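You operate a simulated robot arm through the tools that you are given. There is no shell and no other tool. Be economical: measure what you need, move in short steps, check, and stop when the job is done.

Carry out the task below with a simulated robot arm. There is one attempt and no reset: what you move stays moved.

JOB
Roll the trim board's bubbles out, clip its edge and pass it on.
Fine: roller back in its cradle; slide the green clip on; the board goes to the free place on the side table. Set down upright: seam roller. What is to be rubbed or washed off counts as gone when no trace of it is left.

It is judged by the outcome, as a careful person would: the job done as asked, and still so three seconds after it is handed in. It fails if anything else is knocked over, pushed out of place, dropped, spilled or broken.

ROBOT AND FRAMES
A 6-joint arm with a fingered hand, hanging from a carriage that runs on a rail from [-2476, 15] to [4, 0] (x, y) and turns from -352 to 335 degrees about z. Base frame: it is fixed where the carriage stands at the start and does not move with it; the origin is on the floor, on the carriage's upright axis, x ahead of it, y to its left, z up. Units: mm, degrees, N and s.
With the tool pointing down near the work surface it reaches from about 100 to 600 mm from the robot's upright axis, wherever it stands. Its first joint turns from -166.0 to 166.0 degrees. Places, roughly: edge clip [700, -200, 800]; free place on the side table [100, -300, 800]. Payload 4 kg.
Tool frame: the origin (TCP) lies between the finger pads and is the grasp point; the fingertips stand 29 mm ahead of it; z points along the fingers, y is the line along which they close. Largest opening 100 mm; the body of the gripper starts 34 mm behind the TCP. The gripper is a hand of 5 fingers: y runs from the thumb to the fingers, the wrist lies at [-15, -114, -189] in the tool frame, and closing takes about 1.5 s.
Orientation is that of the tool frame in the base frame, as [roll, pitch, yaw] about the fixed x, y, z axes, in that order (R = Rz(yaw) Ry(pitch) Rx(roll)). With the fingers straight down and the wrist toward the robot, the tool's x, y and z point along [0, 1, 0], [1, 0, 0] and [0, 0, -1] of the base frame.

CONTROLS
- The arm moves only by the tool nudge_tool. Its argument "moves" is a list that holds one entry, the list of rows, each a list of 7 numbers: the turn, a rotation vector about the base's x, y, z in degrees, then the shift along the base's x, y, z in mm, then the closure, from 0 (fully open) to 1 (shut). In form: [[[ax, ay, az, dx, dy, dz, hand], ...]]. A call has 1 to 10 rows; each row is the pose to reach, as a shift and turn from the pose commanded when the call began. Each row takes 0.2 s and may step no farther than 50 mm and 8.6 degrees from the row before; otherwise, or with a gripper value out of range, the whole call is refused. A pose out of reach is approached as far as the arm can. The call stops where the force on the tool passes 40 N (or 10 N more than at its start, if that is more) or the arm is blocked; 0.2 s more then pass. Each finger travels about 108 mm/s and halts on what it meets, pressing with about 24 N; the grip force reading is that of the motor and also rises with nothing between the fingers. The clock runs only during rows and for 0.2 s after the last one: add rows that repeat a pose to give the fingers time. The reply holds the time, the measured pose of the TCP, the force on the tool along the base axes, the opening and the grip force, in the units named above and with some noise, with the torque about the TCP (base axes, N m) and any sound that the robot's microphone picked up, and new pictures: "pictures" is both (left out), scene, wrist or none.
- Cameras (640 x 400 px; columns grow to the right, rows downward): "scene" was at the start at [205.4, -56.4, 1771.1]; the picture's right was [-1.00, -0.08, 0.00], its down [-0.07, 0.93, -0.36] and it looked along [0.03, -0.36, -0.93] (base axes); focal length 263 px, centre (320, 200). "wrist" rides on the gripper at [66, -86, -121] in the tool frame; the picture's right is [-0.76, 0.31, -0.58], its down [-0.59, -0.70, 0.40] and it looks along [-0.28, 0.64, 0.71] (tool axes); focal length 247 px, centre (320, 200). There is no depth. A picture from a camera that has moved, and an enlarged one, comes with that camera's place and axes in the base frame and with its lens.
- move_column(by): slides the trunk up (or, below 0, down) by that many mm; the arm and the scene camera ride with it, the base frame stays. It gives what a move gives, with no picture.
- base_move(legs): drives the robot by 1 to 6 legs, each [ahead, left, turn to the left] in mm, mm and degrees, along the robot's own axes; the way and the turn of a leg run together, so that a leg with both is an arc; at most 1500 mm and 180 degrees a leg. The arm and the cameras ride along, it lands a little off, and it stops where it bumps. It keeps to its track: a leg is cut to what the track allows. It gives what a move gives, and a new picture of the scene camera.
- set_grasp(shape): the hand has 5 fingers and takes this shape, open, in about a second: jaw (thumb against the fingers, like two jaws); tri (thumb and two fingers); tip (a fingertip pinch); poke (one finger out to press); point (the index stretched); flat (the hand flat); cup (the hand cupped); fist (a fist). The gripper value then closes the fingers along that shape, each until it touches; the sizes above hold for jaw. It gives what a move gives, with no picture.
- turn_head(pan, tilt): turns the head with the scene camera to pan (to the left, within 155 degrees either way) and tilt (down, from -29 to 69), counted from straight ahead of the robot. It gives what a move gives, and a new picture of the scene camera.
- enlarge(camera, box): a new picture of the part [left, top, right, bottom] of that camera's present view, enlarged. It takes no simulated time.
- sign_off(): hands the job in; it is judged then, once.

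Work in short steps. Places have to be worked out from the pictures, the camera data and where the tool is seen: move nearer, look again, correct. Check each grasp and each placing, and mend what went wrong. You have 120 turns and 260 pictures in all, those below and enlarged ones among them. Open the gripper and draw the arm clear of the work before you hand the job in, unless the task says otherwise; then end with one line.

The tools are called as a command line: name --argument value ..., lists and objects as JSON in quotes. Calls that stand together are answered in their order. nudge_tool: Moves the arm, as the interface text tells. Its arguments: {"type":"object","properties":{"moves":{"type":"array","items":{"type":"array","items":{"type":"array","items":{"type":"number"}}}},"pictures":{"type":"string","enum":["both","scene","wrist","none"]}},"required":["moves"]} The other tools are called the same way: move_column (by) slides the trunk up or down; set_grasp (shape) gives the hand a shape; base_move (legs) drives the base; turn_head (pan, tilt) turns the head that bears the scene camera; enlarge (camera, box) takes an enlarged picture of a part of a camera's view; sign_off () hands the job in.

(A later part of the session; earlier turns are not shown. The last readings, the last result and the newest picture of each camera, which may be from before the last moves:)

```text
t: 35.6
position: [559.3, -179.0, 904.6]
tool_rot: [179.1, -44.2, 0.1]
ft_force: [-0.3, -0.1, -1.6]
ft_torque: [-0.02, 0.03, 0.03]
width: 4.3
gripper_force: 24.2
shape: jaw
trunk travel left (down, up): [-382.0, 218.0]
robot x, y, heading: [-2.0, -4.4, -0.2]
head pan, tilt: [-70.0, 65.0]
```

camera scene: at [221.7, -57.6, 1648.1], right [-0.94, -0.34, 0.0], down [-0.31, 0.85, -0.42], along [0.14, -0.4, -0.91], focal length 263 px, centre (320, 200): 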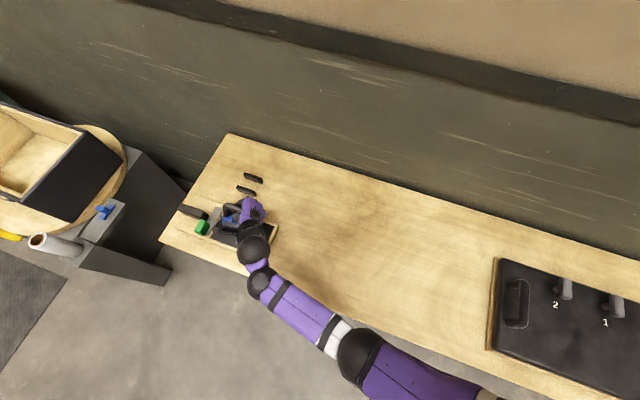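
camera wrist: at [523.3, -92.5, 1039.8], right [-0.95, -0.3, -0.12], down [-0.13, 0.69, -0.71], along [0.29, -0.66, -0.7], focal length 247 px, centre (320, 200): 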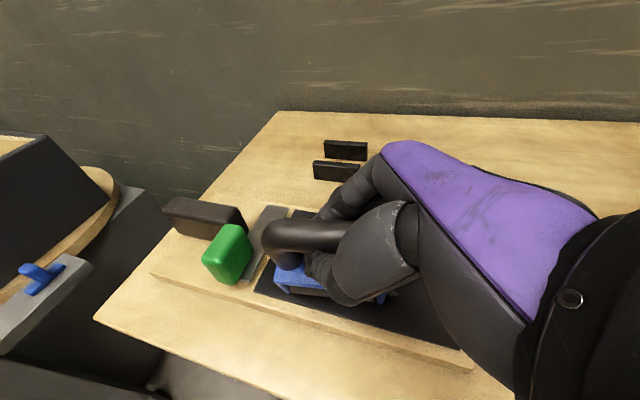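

There's no contact even at z 904.6, so the roller must have shifted in the grip. I'll look.

nudge_tool --moves '[[[0, 0, 0, 0, 0, 15, 1], [0, 0, 0, 0, 0, 30, 1], [0, 0, 0, 0, 0, 30, 1]]]' --pictures "both"

enlarge --camera "wrist" --box '[160, 180, 460, 360]'

enlarge --camera "scene" --box '[180, 160, 300, 280]'

```text
t: 36.4
position: [560.8, -178.5, 935.4]
tool_rot: [179.2, -44.3, 0.1]
ft_force: [0.6, -0.9, -1.6]
ft_torque: [0.01, 0.02, 0.01]
width: 4.4
gripper_force: 24.0
shape: jaw
trunk travel left (down, up): [-382.0, 218.0]
robot x, y, heading: [1.9, 1.8, 0.2]
head pan, tilt: [-70.0, 65.0]
camera scene: at [221.7, -57.6, 1648.1], right [-0.94, -0.34, 0.0], down [-0.31, 0.85, -0.42], along [0.14, -0.4, -0.91], focal length 263 px, centre (320, 200)
camera wrist: at [522.2, -90.7, 1065.7], right [-0.95, -0.3, -0.11], down [-0.13, 0.7, -0.7], along [0.29, -0.65, -0.7], focal length 247 px, centre (320, 200)
```

scene: 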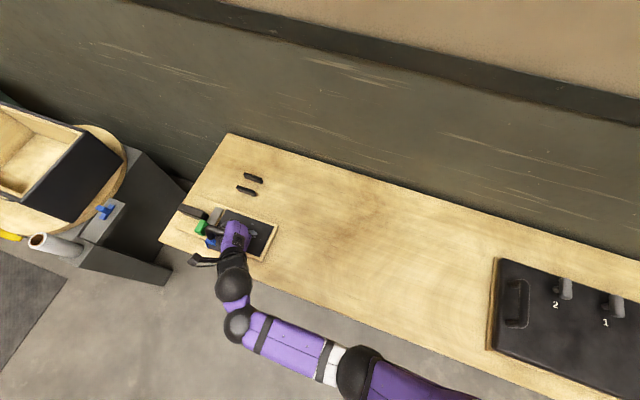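
wrist: 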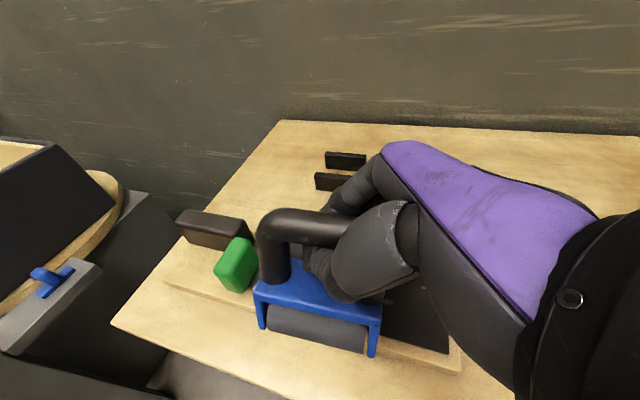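

```text
2.13 times, centred on (310, 270) of wrist
camera zoom: at [522.2, -90.7, 1065.7], right [-0.95, -0.3, -0.11], down [-0.13, 0.7, -0.7], along [0.29, -0.65, -0.7], focal length 527 px, centre (341, 51)
```

zoom: 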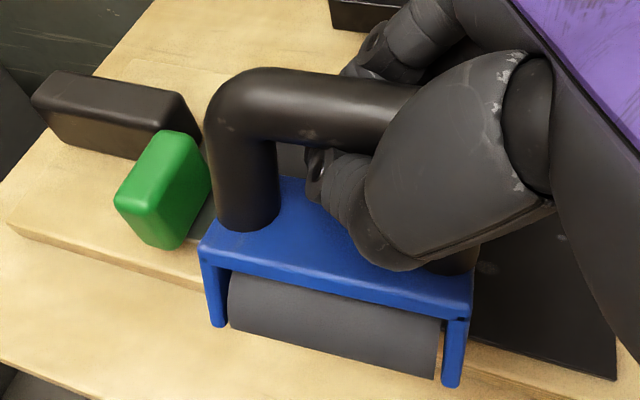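

```text
3.33 times, centred on (240, 220) of scene
camera zoom: at [221.7, -57.6, 1648.1], right [-0.94, -0.34, 0.0], down [-0.31, 0.85, -0.42], along [0.14, -0.4, -0.91], focal length 877 px, centre (587, 133)
```

zoom: 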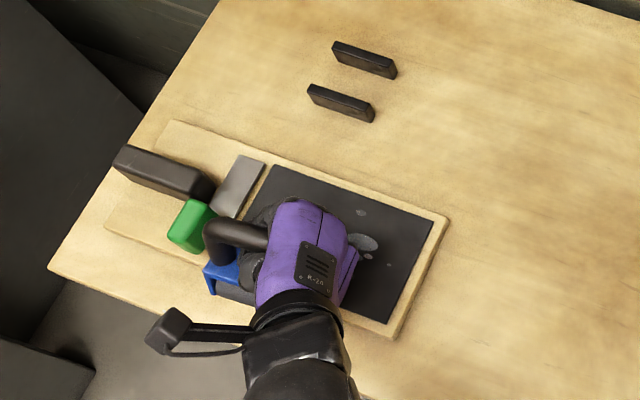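

The roller has swung about 20° around the bar, bottom toward the robot, and the bubbles have faded noticeably. I'll counter-rotate the hand by −20° about x to bring the roller upright, then use lighter pressure.

nudge_tool --moves '[[[-5, 0, 0, 0, -20, 15, 1], [-10, 0, 0, 0, -45, 20, 1], [-15, 0, 0, 0, -70, 20, 1], [-20, 0, 0, 0, -85, 20, 1], [-20, 0, 0, 0, -85, 20, 1]]]' --pictures "wrist"

enlarge --camera "wrist" --box '[160, 200, 460, 400]'

```text
t: 37.6
position: [559.9, -263.5, 956.2]
tool_rot: [152.0, -41.0, 18.6]
ft_force: [0.0, -0.1, -1.5]
ft_torque: [-0.05, 0.04, 0.02]
width: 4.3
gripper_force: 23.6
shape: jaw
trunk travel left (down, up): [-382.0, 218.0]
robot x, y, heading: [0.3, 0.7, 0.1]
head pan, tilt: [-70.0, 65.0]
camera wrist: at [522.6, -136.2, 1047.7], right [-0.95, -0.32, 0.0], down [-0.13, 0.41, -0.9], along [0.29, -0.85, -0.43], focal length 247 px, centre (320, 200)
```

wrist: 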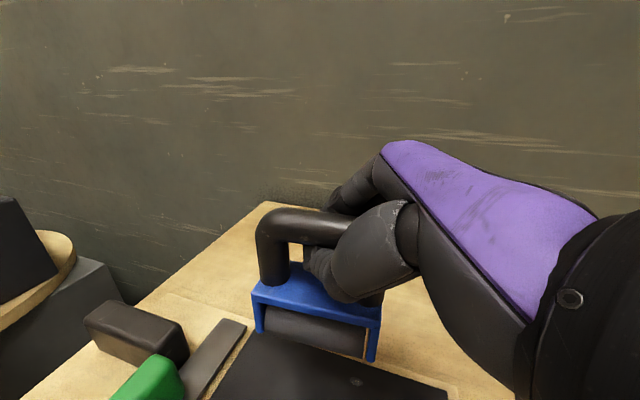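

```text
2.00 times, centred on (310, 300) of wrist
camera zoom: at [522.6, -136.2, 1047.7], right [-0.95, -0.32, 0.0], down [-0.13, 0.41, -0.9], along [0.29, -0.85, -0.43], focal length 494 px, centre (340, 0)
```

zoom: 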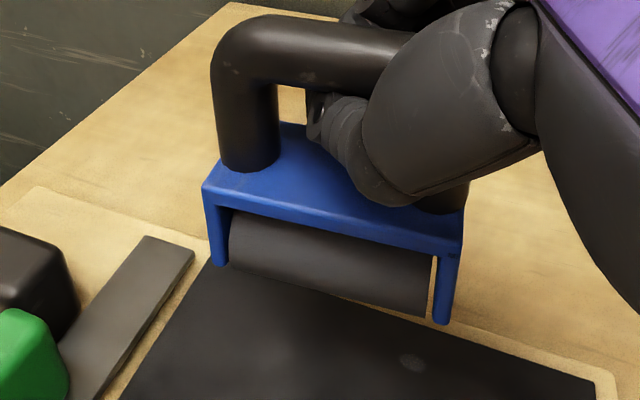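

The roller is now vertical within about 3°, and the bubbles are far fainter. I'll descend slowly to light contact.

nudge_tool --moves '[[[0, 0, 0, 0, 0, -15, 1], [0, 0, 0, 0, 0, -28, 1], [0, 0, 0, 0, 0, -34, 1], [0, 0, 0, 0, 0, -38, 1], [0, 0, 0, 0, 0, -41, 1], [0, 0, 0, 0, 0, -43, 1], [0, 0, 0, 0, 0, -43, 1]]]' --pictures "none"

```text
t: 39.2
position: [559.0, -263.0, 913.1]
tool_rot: [152.1, -41.1, 18.5]
ft_force: [0.5, -0.1, -1.5]
ft_torque: [-0.02, 0.03, 0.02]
width: 4.3
gripper_force: 24.2
shape: jaw
trunk travel left (down, up): [-382.0, 218.0]
robot x, y, heading: [2.6, 1.7, -0.2]
head pan, tilt: [-70.0, 65.0]
```

Not touching yet, so I'll continue in small steps.

nudge_tool --moves '[[[0, 0, 0, 0, 0, -1.5, 1], [0, 0, 0, 0, 0, -3, 1], [0, 0, 0, 0, 0, -4.5, 1], [0, 0, 0, 0, 0, -6, 1], [0, 0, 0, 0, 0, -6, 1]]]' --pictures "none"

enlarge --camera "wrist" --box '[160, 200, 460, 400]'

```text
t: 40.4
position: [561.3, -263.3, 906.9]
tool_rot: [152.0, -41.0, 18.5]
ft_force: [0.1, -1.3, 2.4]
ft_torque: [-0.04, 0.0, -0.01]
width: 4.2
gripper_force: 24.3
shape: jaw
trunk travel left (down, up): [-382.0, 218.0]
robot x, y, heading: [-0.9, 1.1, 0.2]
head pan, tilt: [-70.0, 65.0]
```

```text
2.00 times, centred on (310, 300) of wrist
camera zoom: at [523.4, -137.0, 998.9], right [-0.95, -0.32, -0.01], down [-0.13, 0.41, -0.9], along [0.29, -0.85, -0.43], focal length 494 px, centre (340, 0)
```

zoom: 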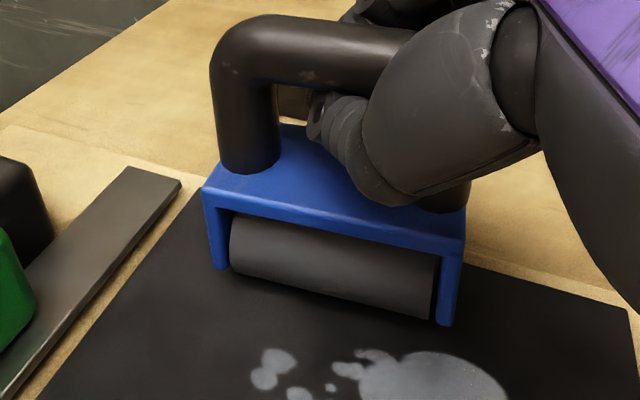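

Light contact at z 907. I'll press 1.5 mm more and sweep +y.

nudge_tool --moves '[[[0, 0, 0, 0, 0, -1.5, 1], [0, 0, 0, 0, 12, -1.5, 1], [0, 0, 0, 0, 24, -1.5, 1], [0, 0, 0, 0, 36, -1.5, 1], [0, 0, 0, 0, 48, -1.5, 1], [0, 0, 0, 0, 60, -1.5, 1], [0, 0, 0, 0, 72, -1.5, 1], [0, 0, 0, 0, 84, -1.5, 1]]]' --pictures "none"

enlarge --camera "wrist" --box '[160, 200, 460, 400]'

enlarge --camera "scene" --box '[180, 160, 300, 280]'

```text
t: 42.2
position: [558.2, -181.7, 906.6]
tool_rot: [152.0, -41.1, 18.6]
ft_force: [-0.2, -1.3, 5.1]
ft_torque: [-0.18, 0.08, 0.02]
width: 3.7
gripper_force: 23.7
shape: jaw
trunk travel left (down, up): [-382.0, 218.0]
robot x, y, heading: [-1.6, -3.1, -0.2]
head pan, tilt: [-70.0, 65.0]
```

```text
2.00 times, centred on (310, 300) of wrist
camera zoom: at [521.0, -53.5, 998.0], right [-0.95, -0.32, -0.01], down [-0.13, 0.41, -0.9], along [0.29, -0.85, -0.43], focal length 494 px, centre (340, 0)
```

zoom: 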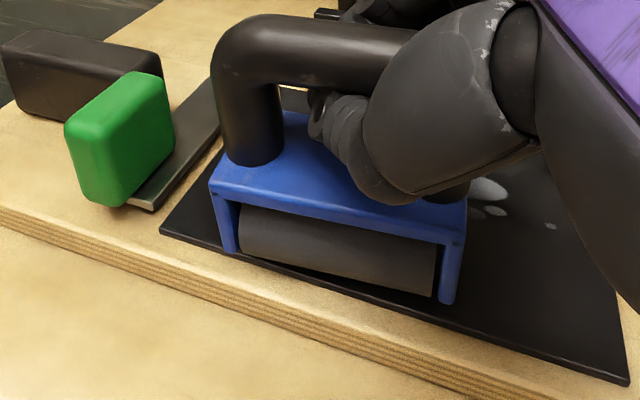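

```text
3.33 times, centred on (240, 220) of scene
camera zoom: at [222.0, -57.7, 1648.3], right [-0.94, -0.34, 0.0], down [-0.31, 0.85, -0.42], along [0.14, -0.4, -0.91], focal length 877 px, centre (587, 133)
```

zoom: 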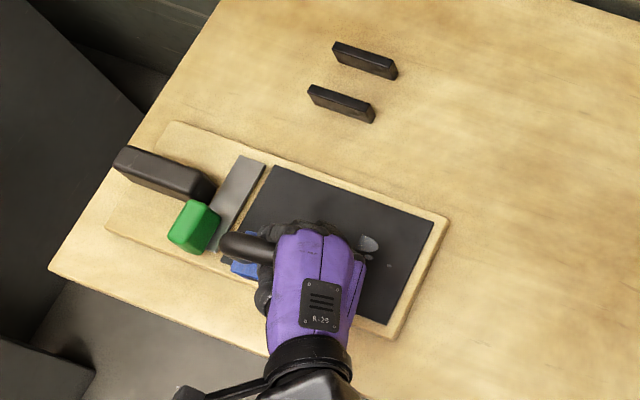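

That worked: where the roller passed, the bubbles are gone. I'll shift 45 mm toward −x (lift, shift, lower) and sweep back over the rest.

nudge_tool --moves '[[[0, 0, 0, 0, 0, 8, 1], [0, 0, 0, -25, 0, 8, 1], [0, 0, 0, -45, 0, 4, 1], [0, 0, 0, -45, 0, 0, 1], [0, 0, 0, -45, -14, 0, 1], [0, 0, 0, -45, -28, 0, 1], [0, 0, 0, -45, -42, 0, 1], [0, 0, 0, -45, -56, 0, 1], [0, 0, 0, -45, -70, 0, 1], [0, 0, 0, -45, -84, 0, 1]]]' --pictures "none"

enlarge --camera "wrist" --box '[160, 200, 460, 400]'

enlarge --camera "scene" --box '[180, 160, 300, 280]'

```text
t: 44.4
position: [515.0, -264.8, 906.4]
tool_rot: [152.3, -41.0, 18.3]
ft_force: [0.4, 0.9, -1.9]
ft_torque: [-0.05, 0.0, 0.0]
width: 3.8
gripper_force: 24.3
shape: jaw
trunk travel left (down, up): [-382.0, 218.0]
robot x, y, heading: [-2.0, -0.3, 0.4]
head pan, tilt: [-70.0, 65.0]
```

```text
2.00 times, centred on (310, 300) of wrist
camera zoom: at [477.7, -136.4, 997.9], right [-0.95, -0.32, 0.0], down [-0.14, 0.41, -0.9], along [0.29, -0.85, -0.44], focal length 494 px, centre (340, 0)
```

zoom: 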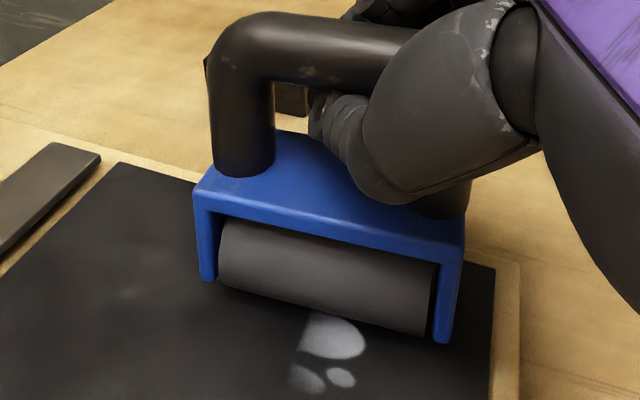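

```text
3.33 times, centred on (240, 220) of scene
camera zoom: at [221.7, -57.6, 1648.1], right [-0.94, -0.34, 0.0], down [-0.31, 0.85, -0.42], along [0.14, -0.4, -0.91], focal length 877 px, centre (587, 133)
```

zoom: 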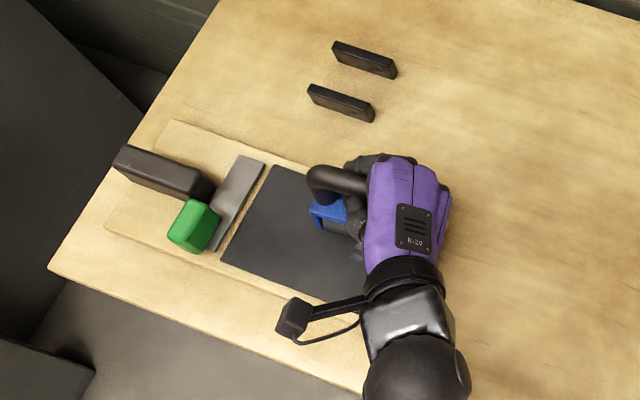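

The left part is clean, and two or three bubbles remain right under this track. That pass lost contact, so I'll lower about 3 mm and sweep +y.

nudge_tool --moves '[[[0, 0, 0, 0, 0, -1.5, 1], [0, 0, 0, 0, 0, -3, 1], [0, 0, 0, 0, 12, -3.5, 1], [0, 0, 0, 0, 24, -3.5, 1], [0, 0, 0, 0, 36, -3.5, 1], [0, 0, 0, 0, 48, -3.5, 1], [0, 0, 0, 0, 60, -3.5, 1], [0, 0, 0, 0, 72, -3.5, 1], [0, 0, 0, 0, 84, -3.5, 1]]]' --pictures "none"

enlarge --camera "wrist" --box '[160, 200, 460, 400]'

enlarge --camera "scene" --box '[180, 160, 300, 280]'

```text
t: 46.4
position: [514.5, -181.0, 903.7]
tool_rot: [152.1, -40.9, 18.6]
ft_force: [0.7, -3.8, 6.7]
ft_torque: [-0.49, 0.07, 0.09]
width: 3.8
gripper_force: 24.6
shape: jaw
trunk travel left (down, up): [-382.0, 218.0]
robot x, y, heading: [-0.8, -0.9, 0.2]
head pan, tilt: [-70.0, 65.0]
```

```text
2.00 times, centred on (310, 300) of wrist
camera zoom: at [477.5, -53.5, 994.8], right [-0.95, -0.32, 0.0], down [-0.14, 0.41, -0.9], along [0.29, -0.85, -0.43], focal length 494 px, centre (340, 0)
```

zoom: 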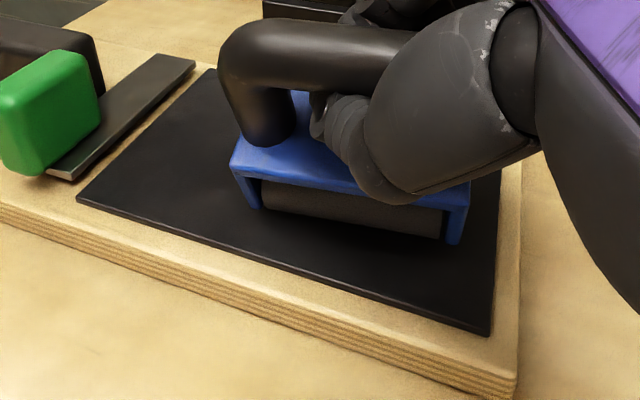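

```text
3.33 times, centred on (240, 220) of scene
camera zoom: at [222.1, -58.1, 1648.2], right [-0.94, -0.34, 0.0], down [-0.31, 0.85, -0.42], along [0.15, -0.4, -0.91], focal length 877 px, centre (587, 133)
```

zoom: 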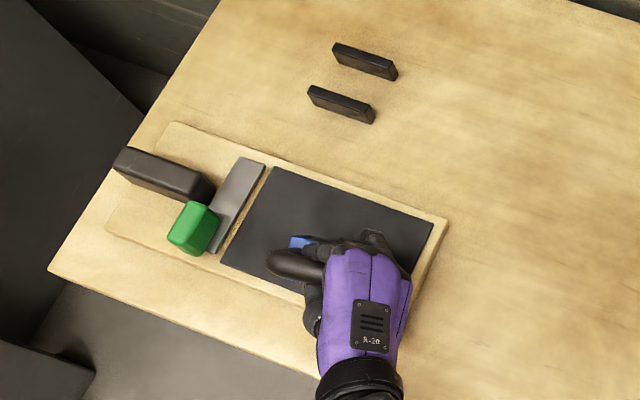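

The panel looks clean where visible, and the roller has now swung the other way. I'll lift to inspect the whole panel.

nudge_tool --moves '[[[0, 0, 0, 0, 0, 30, 1], [0, 0, 0, 10, -40, 60, 1], [0, 0, 0, 10, -85, 75, 1], [0, 0, 0, 10, -130, 75, 1], [0, 0, 0, 10, -130, 75, 1]]]' --pictures "wrist"

enlarge --camera "scene" --box '[180, 160, 300, 280]'

enlarge --camera "wrist" --box '[160, 220, 460, 400]'

```text
refused: row 2 steps farther than a row can; nothing moved
```

```text
3.33 times, centred on (240, 220) of scene
camera zoom: at [222.1, -58.1, 1648.2], right [-0.94, -0.34, 0.0], down [-0.31, 0.85, -0.42], along [0.15, -0.4, -0.91], focal length 877 px, centre (587, 133)
```

zoom: 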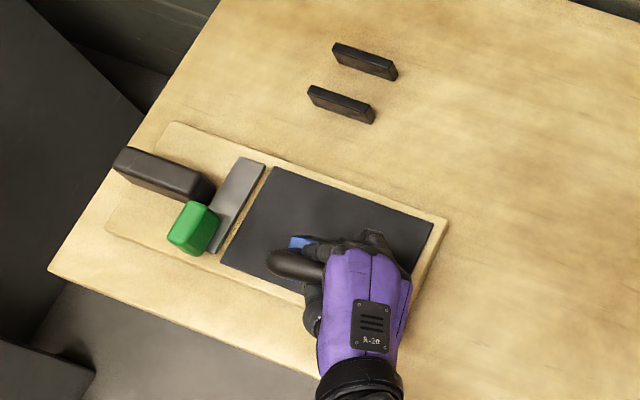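

```text
2.13 times, centred on (310, 310) of wrist
camera zoom: at [477.5, -53.5, 994.8], right [-0.95, -0.32, 0.0], down [-0.14, 0.41, -0.9], along [0.29, -0.85, -0.43], focal length 527 px, centre (341, -35)
```

zoom: 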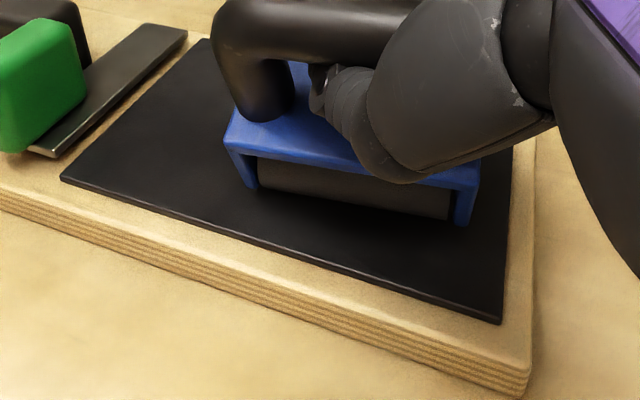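

One step was too long. I'll resend with shorter steps, rotating +20° about x to bring the roller back toward upright.

nudge_tool --moves '[[[0, 0, 0, 0, 0, 30, 1], [4, 0, 0, 5, -30, 60, 1], [8, 0, 0, 10, -65, 75, 1], [12, 0, 0, 20, -105, 75, 1], [16, 0, 0, 40, -140, 75, 1], [20, 0, 0, 60, -170, 75, 1], [20, 0, 0, 60, -170, 75, 1]]]' --pictures "wrist"

enlarge --camera "scene" --box '[180, 140, 300, 260]'

enlarge --camera "wrist" --box '[160, 180, 460, 400]'

```text
t: 48.0
position: [571.5, -351.5, 978.2]
tool_rot: [179.1, -44.3, 0.0]
ft_force: [-0.1, -0.4, -2.0]
ft_torque: [-0.02, 0.01, -0.01]
width: 3.8
gripper_force: 24.2
shape: jaw
trunk travel left (down, up): [-382.0, 218.0]
robot x, y, heading: [-2.3, -0.1, -0.1]
head pan, tilt: [-70.0, 65.0]
camera wrist: at [535.1, -262.8, 1108.3], right [-0.95, -0.3, -0.11], down [-0.14, 0.7, -0.7], along [0.29, -0.65, -0.7], focal length 247 px, centre (320, 200)
```

wrist: 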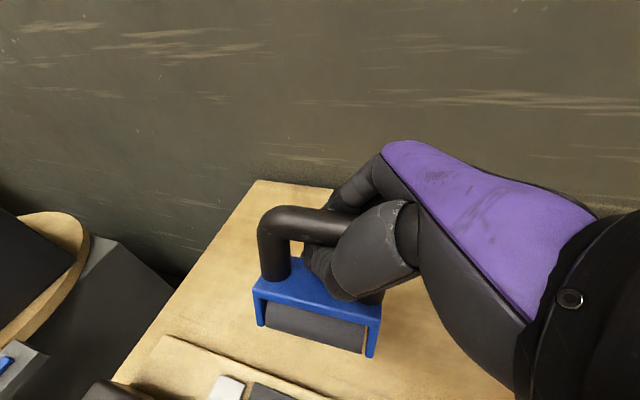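

```text
3.33 times, centred on (240, 200) of scene
camera zoom: at [221.7, -57.8, 1648.1], right [-0.94, -0.34, 0.0], down [-0.31, 0.85, -0.42], along [0.14, -0.4, -0.91], focal length 877 px, centre (587, 200)
```

zoom: 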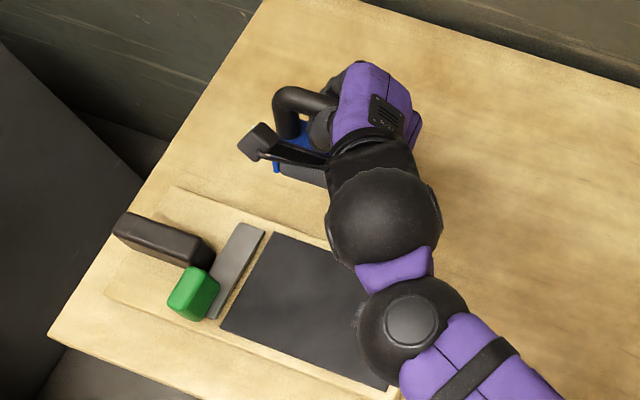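

```text
1.82 times, centred on (310, 290) of wrist
camera zoom: at [535.1, -262.8, 1108.3], right [-0.95, -0.3, -0.11], down [-0.14, 0.7, -0.7], along [0.29, -0.65, -0.7], focal length 449 px, centre (338, 36)
```

zoom: 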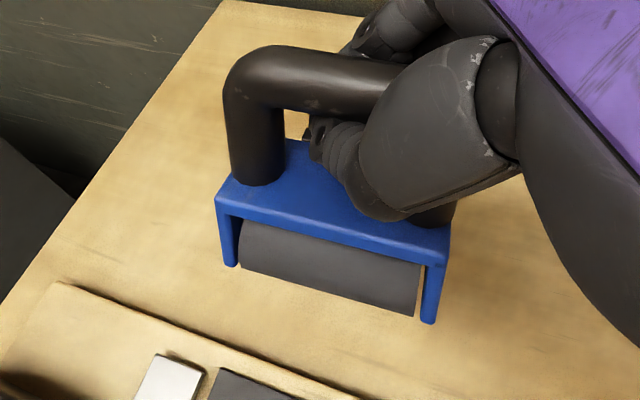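

The visible part of the panel is clean. Compared with the original lift picture, the roller leans about 12° (bottom toward +y), so I'll roll the hand −12° while moving above the cradle and then check alignment.

nudge_tool --moves '[[[-4, 0, 0, 12, -20, 0, 1], [-8, 0, 0, 24, -40, 0, 1], [-12, 0, 0, 33, -47, 0, 1], [-12, 0, 0, 33, -47, 0, 1]]]' --pictures "wrist"

enlarge --camera "wrist" --box '[200, 180, 420, 400]'

enlarge --camera "scene" --box '[190, 150, 310, 270]'

```text
t: 49.0
position: [607.4, -396.8, 978.5]
tool_rot: [162.5, -43.1, 11.5]
ft_force: [-0.2, -0.6, -0.8]
ft_torque: [0.01, 0.01, -0.01]
width: 3.6
gripper_force: 23.7
shape: jaw
trunk travel left (down, up): [-382.0, 218.0]
robot x, y, heading: [0.7, -3.1, 0.0]
head pan, tilt: [-70.0, 65.0]
camera wrist: at [569.4, -284.3, 1087.1], right [-0.95, -0.31, -0.05], down [-0.14, 0.53, -0.83], along [0.29, -0.78, -0.55], focal length 247 px, centre (320, 200)
```

wrist: 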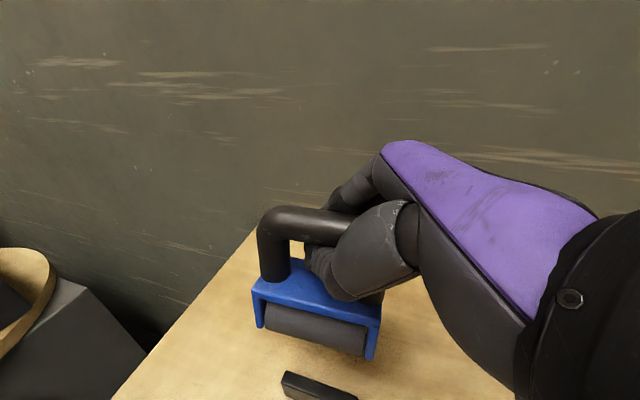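

```text
1.82 times, centred on (310, 290) of wrist
camera zoom: at [569.4, -284.3, 1087.1], right [-0.95, -0.31, -0.05], down [-0.14, 0.53, -0.83], along [0.29, -0.78, -0.55], focal length 449 px, centre (338, 36)
```

zoom: 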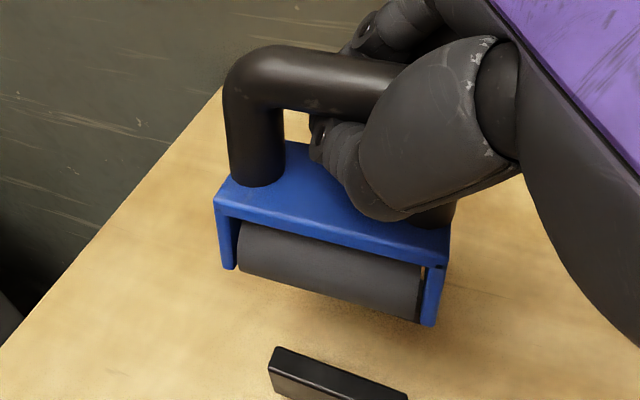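

```text
3.33 times, centred on (250, 210) of scene
camera zoom: at [221.7, -57.6, 1648.1], right [-0.94, -0.34, 0.0], down [-0.31, 0.85, -0.42], along [0.14, -0.4, -0.91], focal length 877 px, centre (553, 167)
```

zoom: 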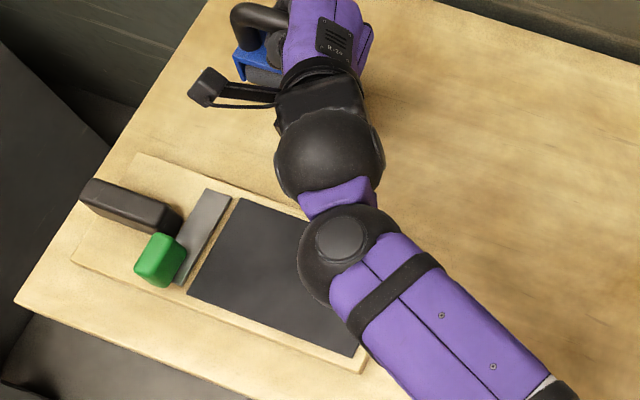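

Before parking, I'll swing the arm aside to see the whole panel.

nudge_tool --moves '[[[0, 0, 0, -45, 0, 10, 1], [0, 0, 0, -90, 0, 10, 1], [0, 0, 0, -135, 0, 10, 1], [0, 0, 0, -180, 0, 10, 1], [0, 0, 0, -200, 0, 10, 1]]]' --pictures "none"

enlarge --camera "scene" --box '[190, 190, 290, 270]'

```text
t: 50.2
position: [406.0, -397.6, 988.0]
tool_rot: [162.6, -43.0, 11.5]
ft_force: [-0.3, -1.1, -0.8]
ft_torque: [0.0, -0.02, 0.02]
width: 3.6
gripper_force: 24.6
shape: jaw
trunk travel left (down, up): [-382.0, 218.0]
robot x, y, heading: [-0.9, 4.3, 0.3]
head pan, tilt: [-70.0, 65.0]
```

```text
5.00 times, centred on (240, 230) of scene
camera zoom: at [221.6, -57.5, 1648.1], right [-0.94, -0.34, 0.0], down [-0.31, 0.85, -0.42], along [0.14, -0.4, -0.91], focal length 1315 px, centre (720, 50)
```

zoom: 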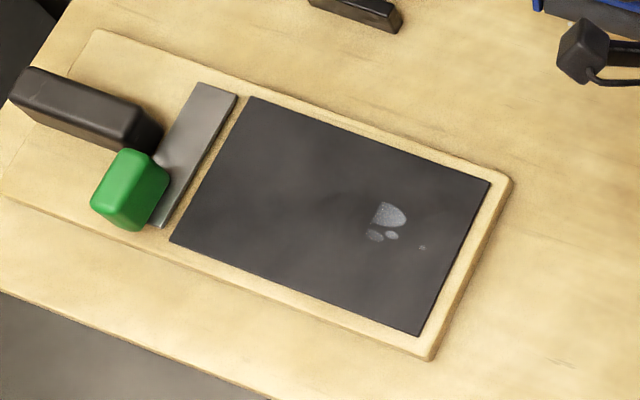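

Good that I checked: three bubbles and a dot remain at about (483–520, −212…−245). I'll go back for another pass with the roller centred near x 503.

nudge_tool --moves '[[[0, 0, 0, 25, 35, 0, 1], [0, 0, 0, 50, 70, 0, 1], [0, 0, 0, 75, 105, 0, 1], [0, 0, 0, 92, 125, -20, 1], [0, 0, 0, 92, 125, -50, 1], [0, 0, 0, 92, 125, -65, 1], [0, 0, 0, 92, 125, -72, 1], [0, 0, 0, 92, 125, -76, 1], [0, 0, 0, 92, 125, -76, 1]]]' --pictures "wrist"

enlarge --camera "wrist" --box '[200, 200, 420, 400]'

```text
t: 52.2
position: [500.3, -271.3, 911.8]
tool_rot: [162.6, -43.3, 11.6]
ft_force: [-0.2, 0.1, -1.3]
ft_torque: [-0.03, 0.03, -0.04]
width: 3.8
gripper_force: 24.4
shape: jaw
trunk travel left (down, up): [-382.0, 218.0]
robot x, y, heading: [2.2, -1.4, 0.1]
head pan, tilt: [-70.0, 65.0]
camera wrist: at [461.8, -158.8, 1020.5], right [-0.95, -0.31, -0.05], down [-0.13, 0.54, -0.83], along [0.29, -0.78, -0.55], focal length 247 px, centre (320, 200)
```

wrist: 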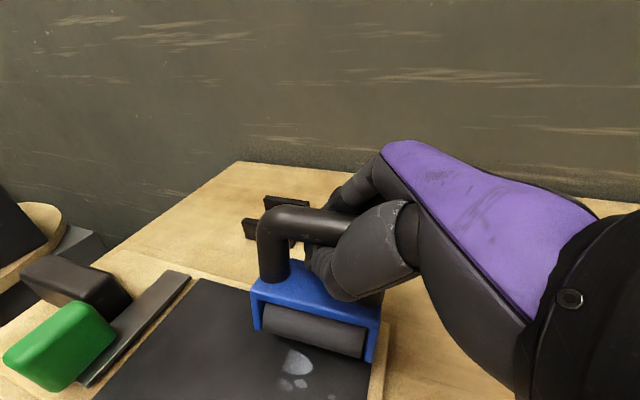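

```text
2.00 times, centred on (310, 300) of wrist
camera zoom: at [461.8, -158.8, 1020.5], right [-0.95, -0.31, -0.05], down [-0.13, 0.54, -0.83], along [0.29, -0.78, -0.55], focal length 494 px, centre (340, 0)
```

zoom: 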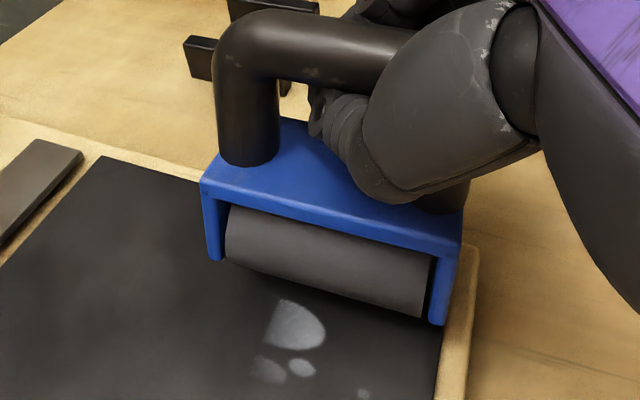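

The bubbles lie squarely ahead of the roller. I'll lower in small steps until contact.

nudge_tool --moves '[[[0, 0, 0, 0, 2, -1.5, 1], [0, 0, 0, 0, 2, -3, 1], [0, 0, 0, 0, 2, -4.5, 1], [0, 0, 0, 0, 2, -6, 1], [0, 0, 0, 0, 2, -7.5, 1], [0, 0, 0, 0, 2, -7.5, 1]]]' --pictures "none"

```text
t: 53.6
position: [499.6, -268.6, 905.7]
tool_rot: [162.4, -43.2, 11.5]
ft_force: [0.2, 0.0, 1.8]
ft_torque: [-0.02, 0.04, -0.02]
width: 3.8
gripper_force: 24.7
shape: jaw
trunk travel left (down, up): [-382.0, 218.0]
robot x, y, heading: [1.9, -1.4, 0.1]
head pan, tilt: [-70.0, 65.0]
```

Contact. I'll press another 2.5 mm and sweep to y −185.

nudge_tool --moves '[[[0, 0, 0, 0, 0, -1.5, 1], [0, 0, 0, 0, 0, -2.5, 1], [0, 0, 0, 0, 12, -2.5, 1], [0, 0, 0, 0, 24, -2.5, 1], [0, 0, 0, 0, 36, -2.5, 1], [0, 0, 0, 0, 48, -2.5, 1], [0, 0, 0, 0, 60, -2.5, 1], [0, 0, 0, 0, 72, -2.5, 1], [0, 0, 0, 0, 84, -2.5, 1]]]' --pictures "none"

enlarge --camera "scene" --box '[190, 190, 290, 270]'

enlarge --camera "wrist" --box '[200, 200, 420, 400]'

```text
t: 55.6
position: [501.0, -188.7, 900.8]
tool_rot: [162.3, -43.2, 11.7]
ft_force: [0.2, -7.9, 17.9]
ft_torque: [-1.29, 0.28, 0.05]
width: 4.6
gripper_force: 23.9
shape: jaw
trunk travel left (down, up): [-382.0, 218.0]
robot x, y, heading: [2.1, -2.5, -0.2]
head pan, tilt: [-70.0, 65.0]
```

```text
5.00 times, centred on (240, 230) of scene
camera zoom: at [222.4, -58.6, 1648.3], right [-0.94, -0.34, 0.0], down [-0.31, 0.85, -0.42], along [0.15, -0.4, -0.91], focal length 1315 px, centre (720, 50)
```

zoom: 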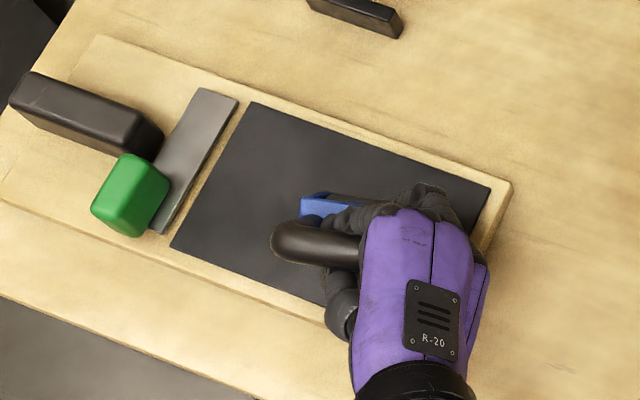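

```text
2.00 times, centred on (310, 300) of wrist
camera zoom: at [463.9, -75.8, 1009.5], right [-0.95, -0.32, -0.05], down [-0.13, 0.53, -0.84], along [0.29, -0.79, -0.55], focal length 494 px, centre (340, 0)
```

zoom: 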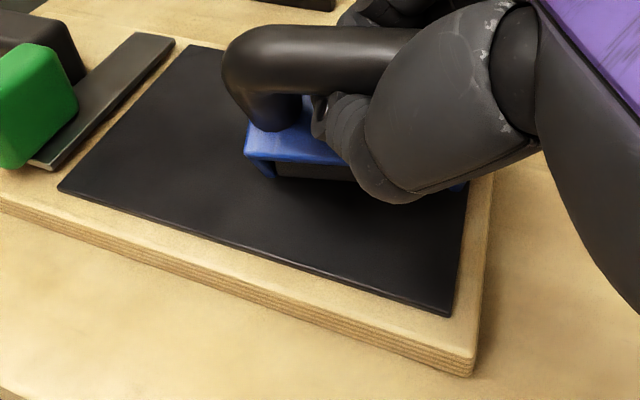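

The roller tipped back (bottom toward −y) instead of following, because I pressed too hard. I'll lift off and look.

nudge_tool --moves '[[[0, 0, 0, 0, 0, 15, 1], [0, 0, 0, 0, 0, 40, 1], [0, 0, 0, 0, 0, 60, 1], [0, 0, 0, 0, 0, 60, 1]]]' --pictures "none"

enlarge --camera "wrist" --box '[200, 200, 420, 400]'

enlarge --camera "scene" --box '[190, 190, 290, 270]'

```text
t: 56.6
position: [499.9, -186.8, 960.4]
tool_rot: [162.5, -43.0, 11.6]
ft_force: [-0.6, 0.4, -2.1]
ft_torque: [0.01, 0.0, 0.04]
width: 4.6
gripper_force: 23.8
shape: jaw
trunk travel left (down, up): [-382.0, 218.0]
robot x, y, heading: [-1.6, 0.2, -0.0]
head pan, tilt: [-70.0, 65.0]
```

```text
2.00 times, centred on (310, 300) of wrist
camera zoom: at [462.8, -73.7, 1068.9], right [-0.95, -0.31, -0.05], down [-0.14, 0.54, -0.83], along [0.29, -0.78, -0.55], focal length 494 px, centre (340, 0)
```

zoom: 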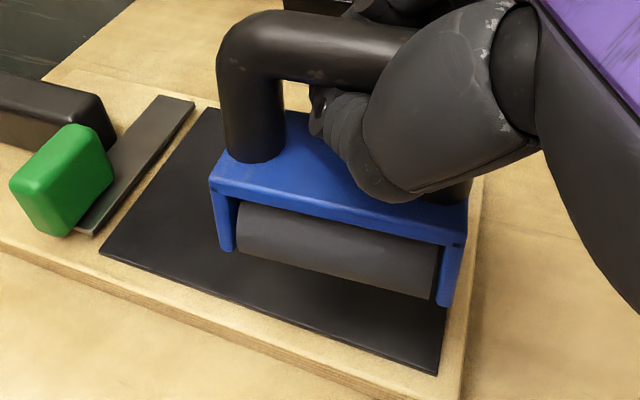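

```text
5.00 times, centred on (240, 230) of scene
camera zoom: at [221.7, -57.6, 1648.1], right [-0.94, -0.34, 0.0], down [-0.31, 0.85, -0.42], along [0.14, -0.4, -0.91], focal length 1315 px, centre (720, 50)
```

zoom: 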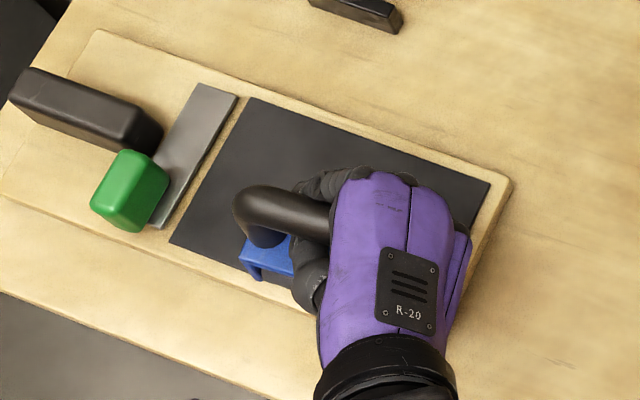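

The roller sprang back to nearly the same lean. I'll move it aside to the far side to see what's left.

nudge_tool --moves '[[[0, 0, 0, 0, -40, 0, 1], [0, 0, 0, -10, -80, 0, 1], [0, 0, 0, -40, -110, 0, 1], [0, 0, 0, -80, -130, 0, 1], [0, 0, 0, -120, -150, 0, 1]]]' --pictures "none"

enlarge --camera "scene" --box '[190, 190, 290, 270]'

```text
t: 57.8
position: [378.1, -335.4, 964.8]
tool_rot: [162.6, -43.1, 11.5]
ft_force: [0.4, -0.3, -1.3]
ft_torque: [0.01, 0.0, -0.01]
width: 4.4
gripper_force: 24.2
shape: jaw
trunk travel left (down, up): [-382.0, 218.0]
robot x, y, heading: [-0.6, -0.2, -0.1]
head pan, tilt: [-70.0, 65.0]
```

```text
5.00 times, centred on (240, 230) of scene
camera zoom: at [221.7, -57.5, 1648.1], right [-0.94, -0.34, 0.0], down [-0.31, 0.85, -0.42], along [0.14, -0.4, -0.91], focal length 1315 px, centre (720, 50)
```

zoom: 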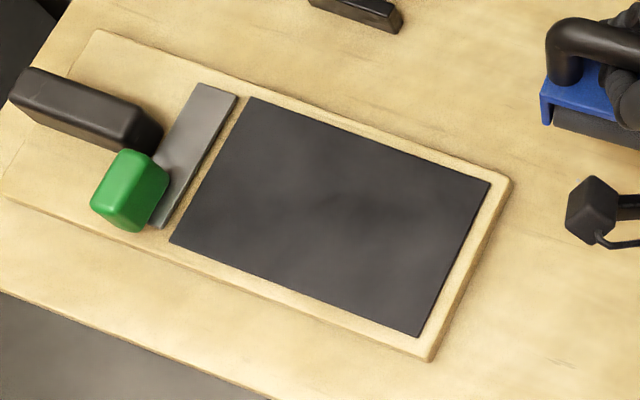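

The panel is completely clean. Next is parking the roller, so I'll look at the cradle rails and the roller's pose.

enlarge --camera "scene" --box '[220, 155, 320, 235]'

enlarge --camera "wrist" --box '[160, 200, 420, 400]'

```text
5.00 times, centred on (270, 195) of scene
camera zoom: at [221.7, -57.5, 1648.1], right [-0.94, -0.34, 0.0], down [-0.31, 0.85, -0.42], along [0.14, -0.4, -0.91], focal length 1315 px, centre (570, 225)
```

zoom: 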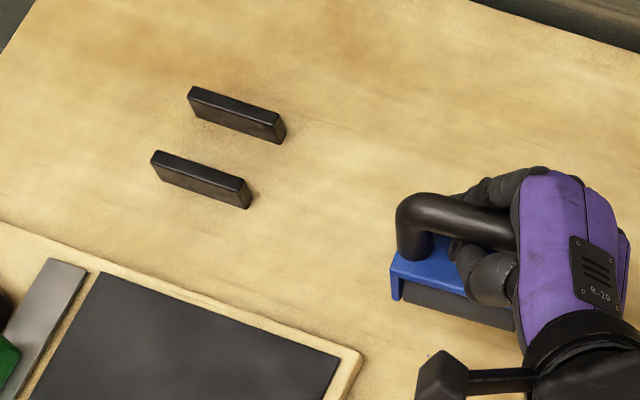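

```text
2.00 times, centred on (290, 300) of wrist
camera zoom: at [341.7, -222.2, 1072.9], right [-0.95, -0.31, -0.05], down [-0.14, 0.54, -0.83], along [0.29, -0.78, -0.55], focal length 494 px, centre (380, 0)
```

zoom: 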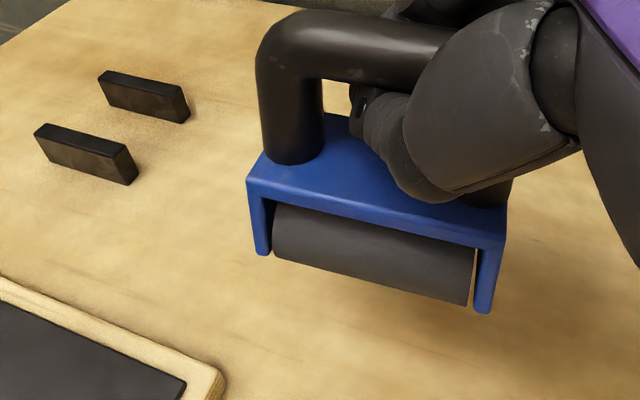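

The rails' tops are centred at (607, −370) and (607, −426), so the cradle centre is y −398. The handle posts suggest the roller leans about 9° (bottom toward +y). I'll roll the hand −9° and hover above the cradle to check.

nudge_tool --moves '[[[-2, 0, 0, 45, -10, 5, 1], [-4, 0, 0, 90, -20, 5, 1], [-6, 0, 0, 135, -35, 5, 1], [-8, 0, 0, 180, -50, 5, 1], [-9, 0, 0, 215, -62, 5, 1], [-9, 0, 0, 228, -62, 5, 1], [-9, 0, 0, 228, -62, -10, 1], [-9, 0, 0, 228, -62, -10, 1]]]' --pictures "wrist"

enlarge --camera "wrist" --box '[220, 240, 420, 400]'

enlarge --camera "scene" --box '[220, 150, 300, 214]'

```text
t: 59.6
position: [605.9, -398.8, 949.8]
tool_rot: [150.9, -40.7, 19.4]
ft_force: [-0.4, 0.2, -1.2]
ft_torque: [-0.03, -0.02, 0.0]
width: 4.2
gripper_force: 24.0
shape: jaw
trunk travel left (down, up): [-382.0, 218.0]
robot x, y, heading: [-2.7, -0.2, 0.2]
head pan, tilt: [-70.0, 65.0]
camera wrist: at [569.5, -269.1, 1039.5], right [-0.95, -0.32, 0.0], down [-0.13, 0.4, -0.91], along [0.29, -0.86, -0.42], focal length 247 px, centre (320, 200)
```

wrist: 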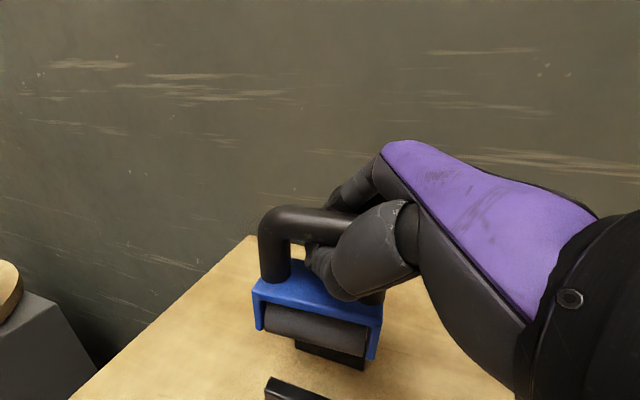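

```text
2.50 times, centred on (320, 320) of wrist
camera zoom: at [569.5, -269.1, 1039.5], right [-0.95, -0.32, 0.0], down [-0.13, 0.4, -0.91], along [0.29, -0.86, -0.42], focal length 617 px, centre (320, -100)
```

zoom: 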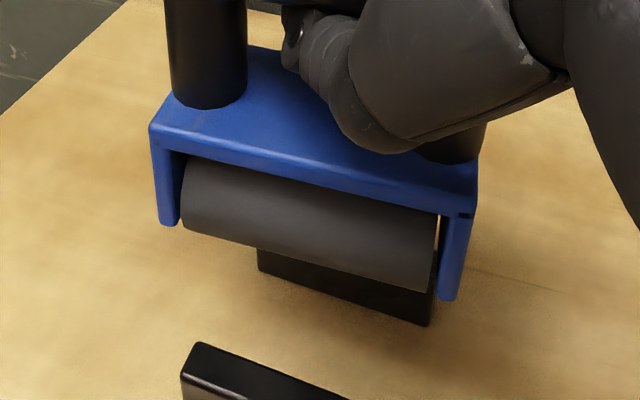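

```text
6.25 times, centred on (260, 182) of scene
camera zoom: at [221.7, -57.6, 1648.1], right [-0.94, -0.34, 0.0], down [-0.31, 0.85, -0.42], along [0.14, -0.4, -0.91], focal length 1644 px, centre (695, 312)
```

zoom: 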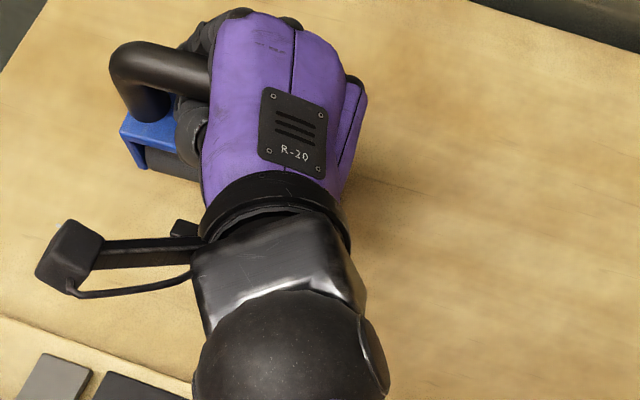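

The roller is nearly upright, with about 4–5° of lean and a slight twist. I'll fine-tune with −4° about x, −2° yaw and +3 mm y, then lower to just above the rails and recheck.

nudge_tool --moves '[[[-4, 0, -2, 0, 3, 0, 1], [-4, 0, -2, 0, 3, -12, 1], [-4, 0, -2, 0, 3, -26, 1], [-4, 0, -2, 0, 3, -26, 1]]]' --pictures "none"

enlarge --camera "wrist" --box '[230, 250, 410, 394]'

```text
t: 60.6
position: [607.6, -395.4, 924.8]
tool_rot: [146.1, -39.4, 20.4]
ft_force: [1.3, 0.3, -1.1]
ft_torque: [0.0, 0.04, -0.01]
width: 4.2
gripper_force: 23.7
shape: jaw
trunk travel left (down, up): [-382.0, 218.0]
robot x, y, heading: [0.1, -0.1, 0.1]
head pan, tilt: [-70.0, 65.0]
```

```text
2.78 times, centred on (320, 322) of wrist
camera zoom: at [575.2, -258.8, 1005.9], right [-0.96, -0.28, 0.02], down [-0.12, 0.34, -0.93], along [0.26, -0.9, -0.36], focal length 686 px, centre (320, -139)
```

zoom: 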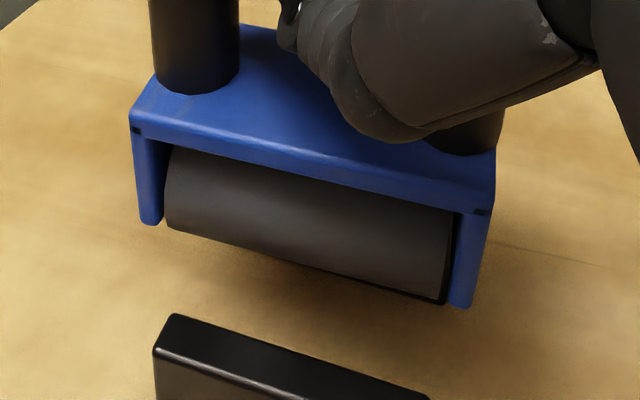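

The roller is now vertical and parallel to the rails; it needs to go about 3 mm toward −y. I'll shift and lower in small steps.

nudge_tool --moves '[[[0, 0, 0, -3, -3, 0, 1], [0, 0, 0, -3, -3, -8, 1], [0, 0, 0, -3, -3, -14, 1], [0, 0, 0, -3, -3, -18, 1], [0, 0, 0, -3, -3, -18, 1]]]' --pictures "none"

enlarge --camera "wrist" --box '[230, 250, 410, 394]'

```text
t: 61.8
position: [598.4, -396.2, 911.9]
tool_rot: [146.0, -39.4, 20.6]
ft_force: [0.7, 0.6, -1.4]
ft_torque: [0.06, 0.01, 0.0]
width: 4.2
gripper_force: 24.4
shape: jaw
out of reach, approached as far as the arm can: row 3, 4, 5
trunk travel left (down, up): [-382.0, 218.0]
robot x, y, heading: [-1.4, 0.8, 0.2]
head pan, tilt: [-70.0, 65.0]
```

```text
2.78 times, centred on (320, 322) of wrist
camera zoom: at [565.9, -259.1, 991.7], right [-0.96, -0.28, 0.02], down [-0.12, 0.34, -0.93], along [0.26, -0.9, -0.36], focal length 686 px, centre (320, -139)
```

zoom: 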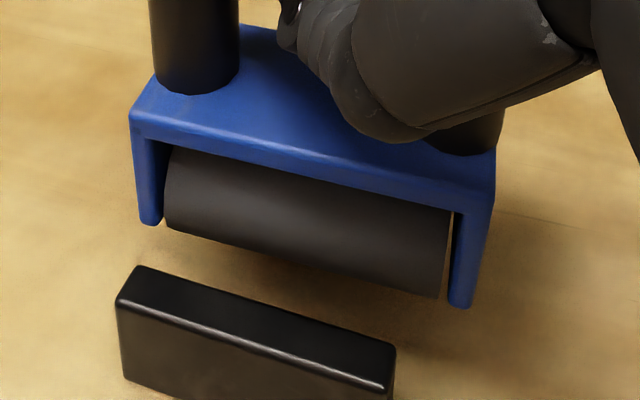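

I've hit the reach limit at this trunk height. I'll raise the hand 60 mm first, then lower the trunk to match.

nudge_tool --moves '[[[0, 0, 0, 2, 0, 15, 1], [0, 0, 0, 3, 0, 40, 1], [0, 0, 0, 3, 0, 65, 1], [0, 0, 0, 3, 0, 75, 1], [0, 0, 0, 3, 0, 75, 1]]]' --pictures "none"

```text
t: 63.0
position: [601.8, -396.5, 985.5]
tool_rot: [146.0, -39.4, 20.5]
ft_force: [-0.2, 0.2, -2.3]
ft_torque: [-0.02, -0.02, -0.01]
width: 4.6
gripper_force: 23.8
shape: jaw
trunk travel left (down, up): [-382.0, 218.0]
robot x, y, heading: [-2.8, -4.6, -0.0]
head pan, tilt: [-70.0, 65.0]
```

move_column --by -60

```text
t: 64.0
position: [603.3, -395.9, 926.3]
tool_rot: [146.0, -39.3, 20.5]
ft_force: [0.2, 0.6, -0.6]
ft_torque: [-0.03, -0.01, -0.01]
width: 4.2
gripper_force: 23.9
shape: jaw
trunk travel left (down, up): [-322.0, 278.0]
robot x, y, heading: [-1.3, -2.7, -0.1]
head pan, tilt: [-70.0, 65.0]
```

Back above the rails. Now I'll shift slightly and lower to z≈910.

nudge_tool --moves '[[[0, 0, 0, 1, -2.5, 0, 1], [0, 0, 0, 1, -2.5, -8, 1], [0, 0, 0, 1, -2.5, -14, 1], [0, 0, 0, 1, -2.5, -14, 1]]]' --pictures "none"

enlarge --camera "wrist" --box '[230, 250, 410, 394]'

```text
t: 65.0
position: [604.3, -398.0, 913.7]
tool_rot: [146.0, -39.4, 20.5]
ft_force: [0.3, 0.7, -0.4]
ft_torque: [0.02, 0.03, -0.01]
width: 4.3
gripper_force: 23.9
shape: jaw
trunk travel left (down, up): [-322.0, 278.0]
robot x, y, heading: [0.1, 1.7, 0.0]
head pan, tilt: [-70.0, 65.0]
```

```text
2.78 times, centred on (320, 322) of wrist
camera zoom: at [571.3, -261.9, 992.8], right [-0.96, -0.28, 0.02], down [-0.12, 0.34, -0.93], along [0.26, -0.9, -0.36], focal length 686 px, centre (320, -139)
```

zoom: 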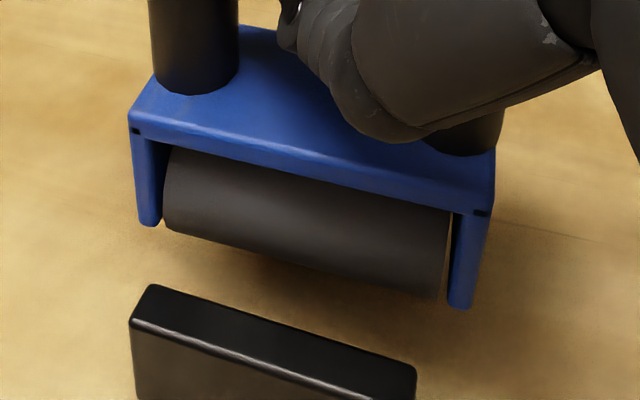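

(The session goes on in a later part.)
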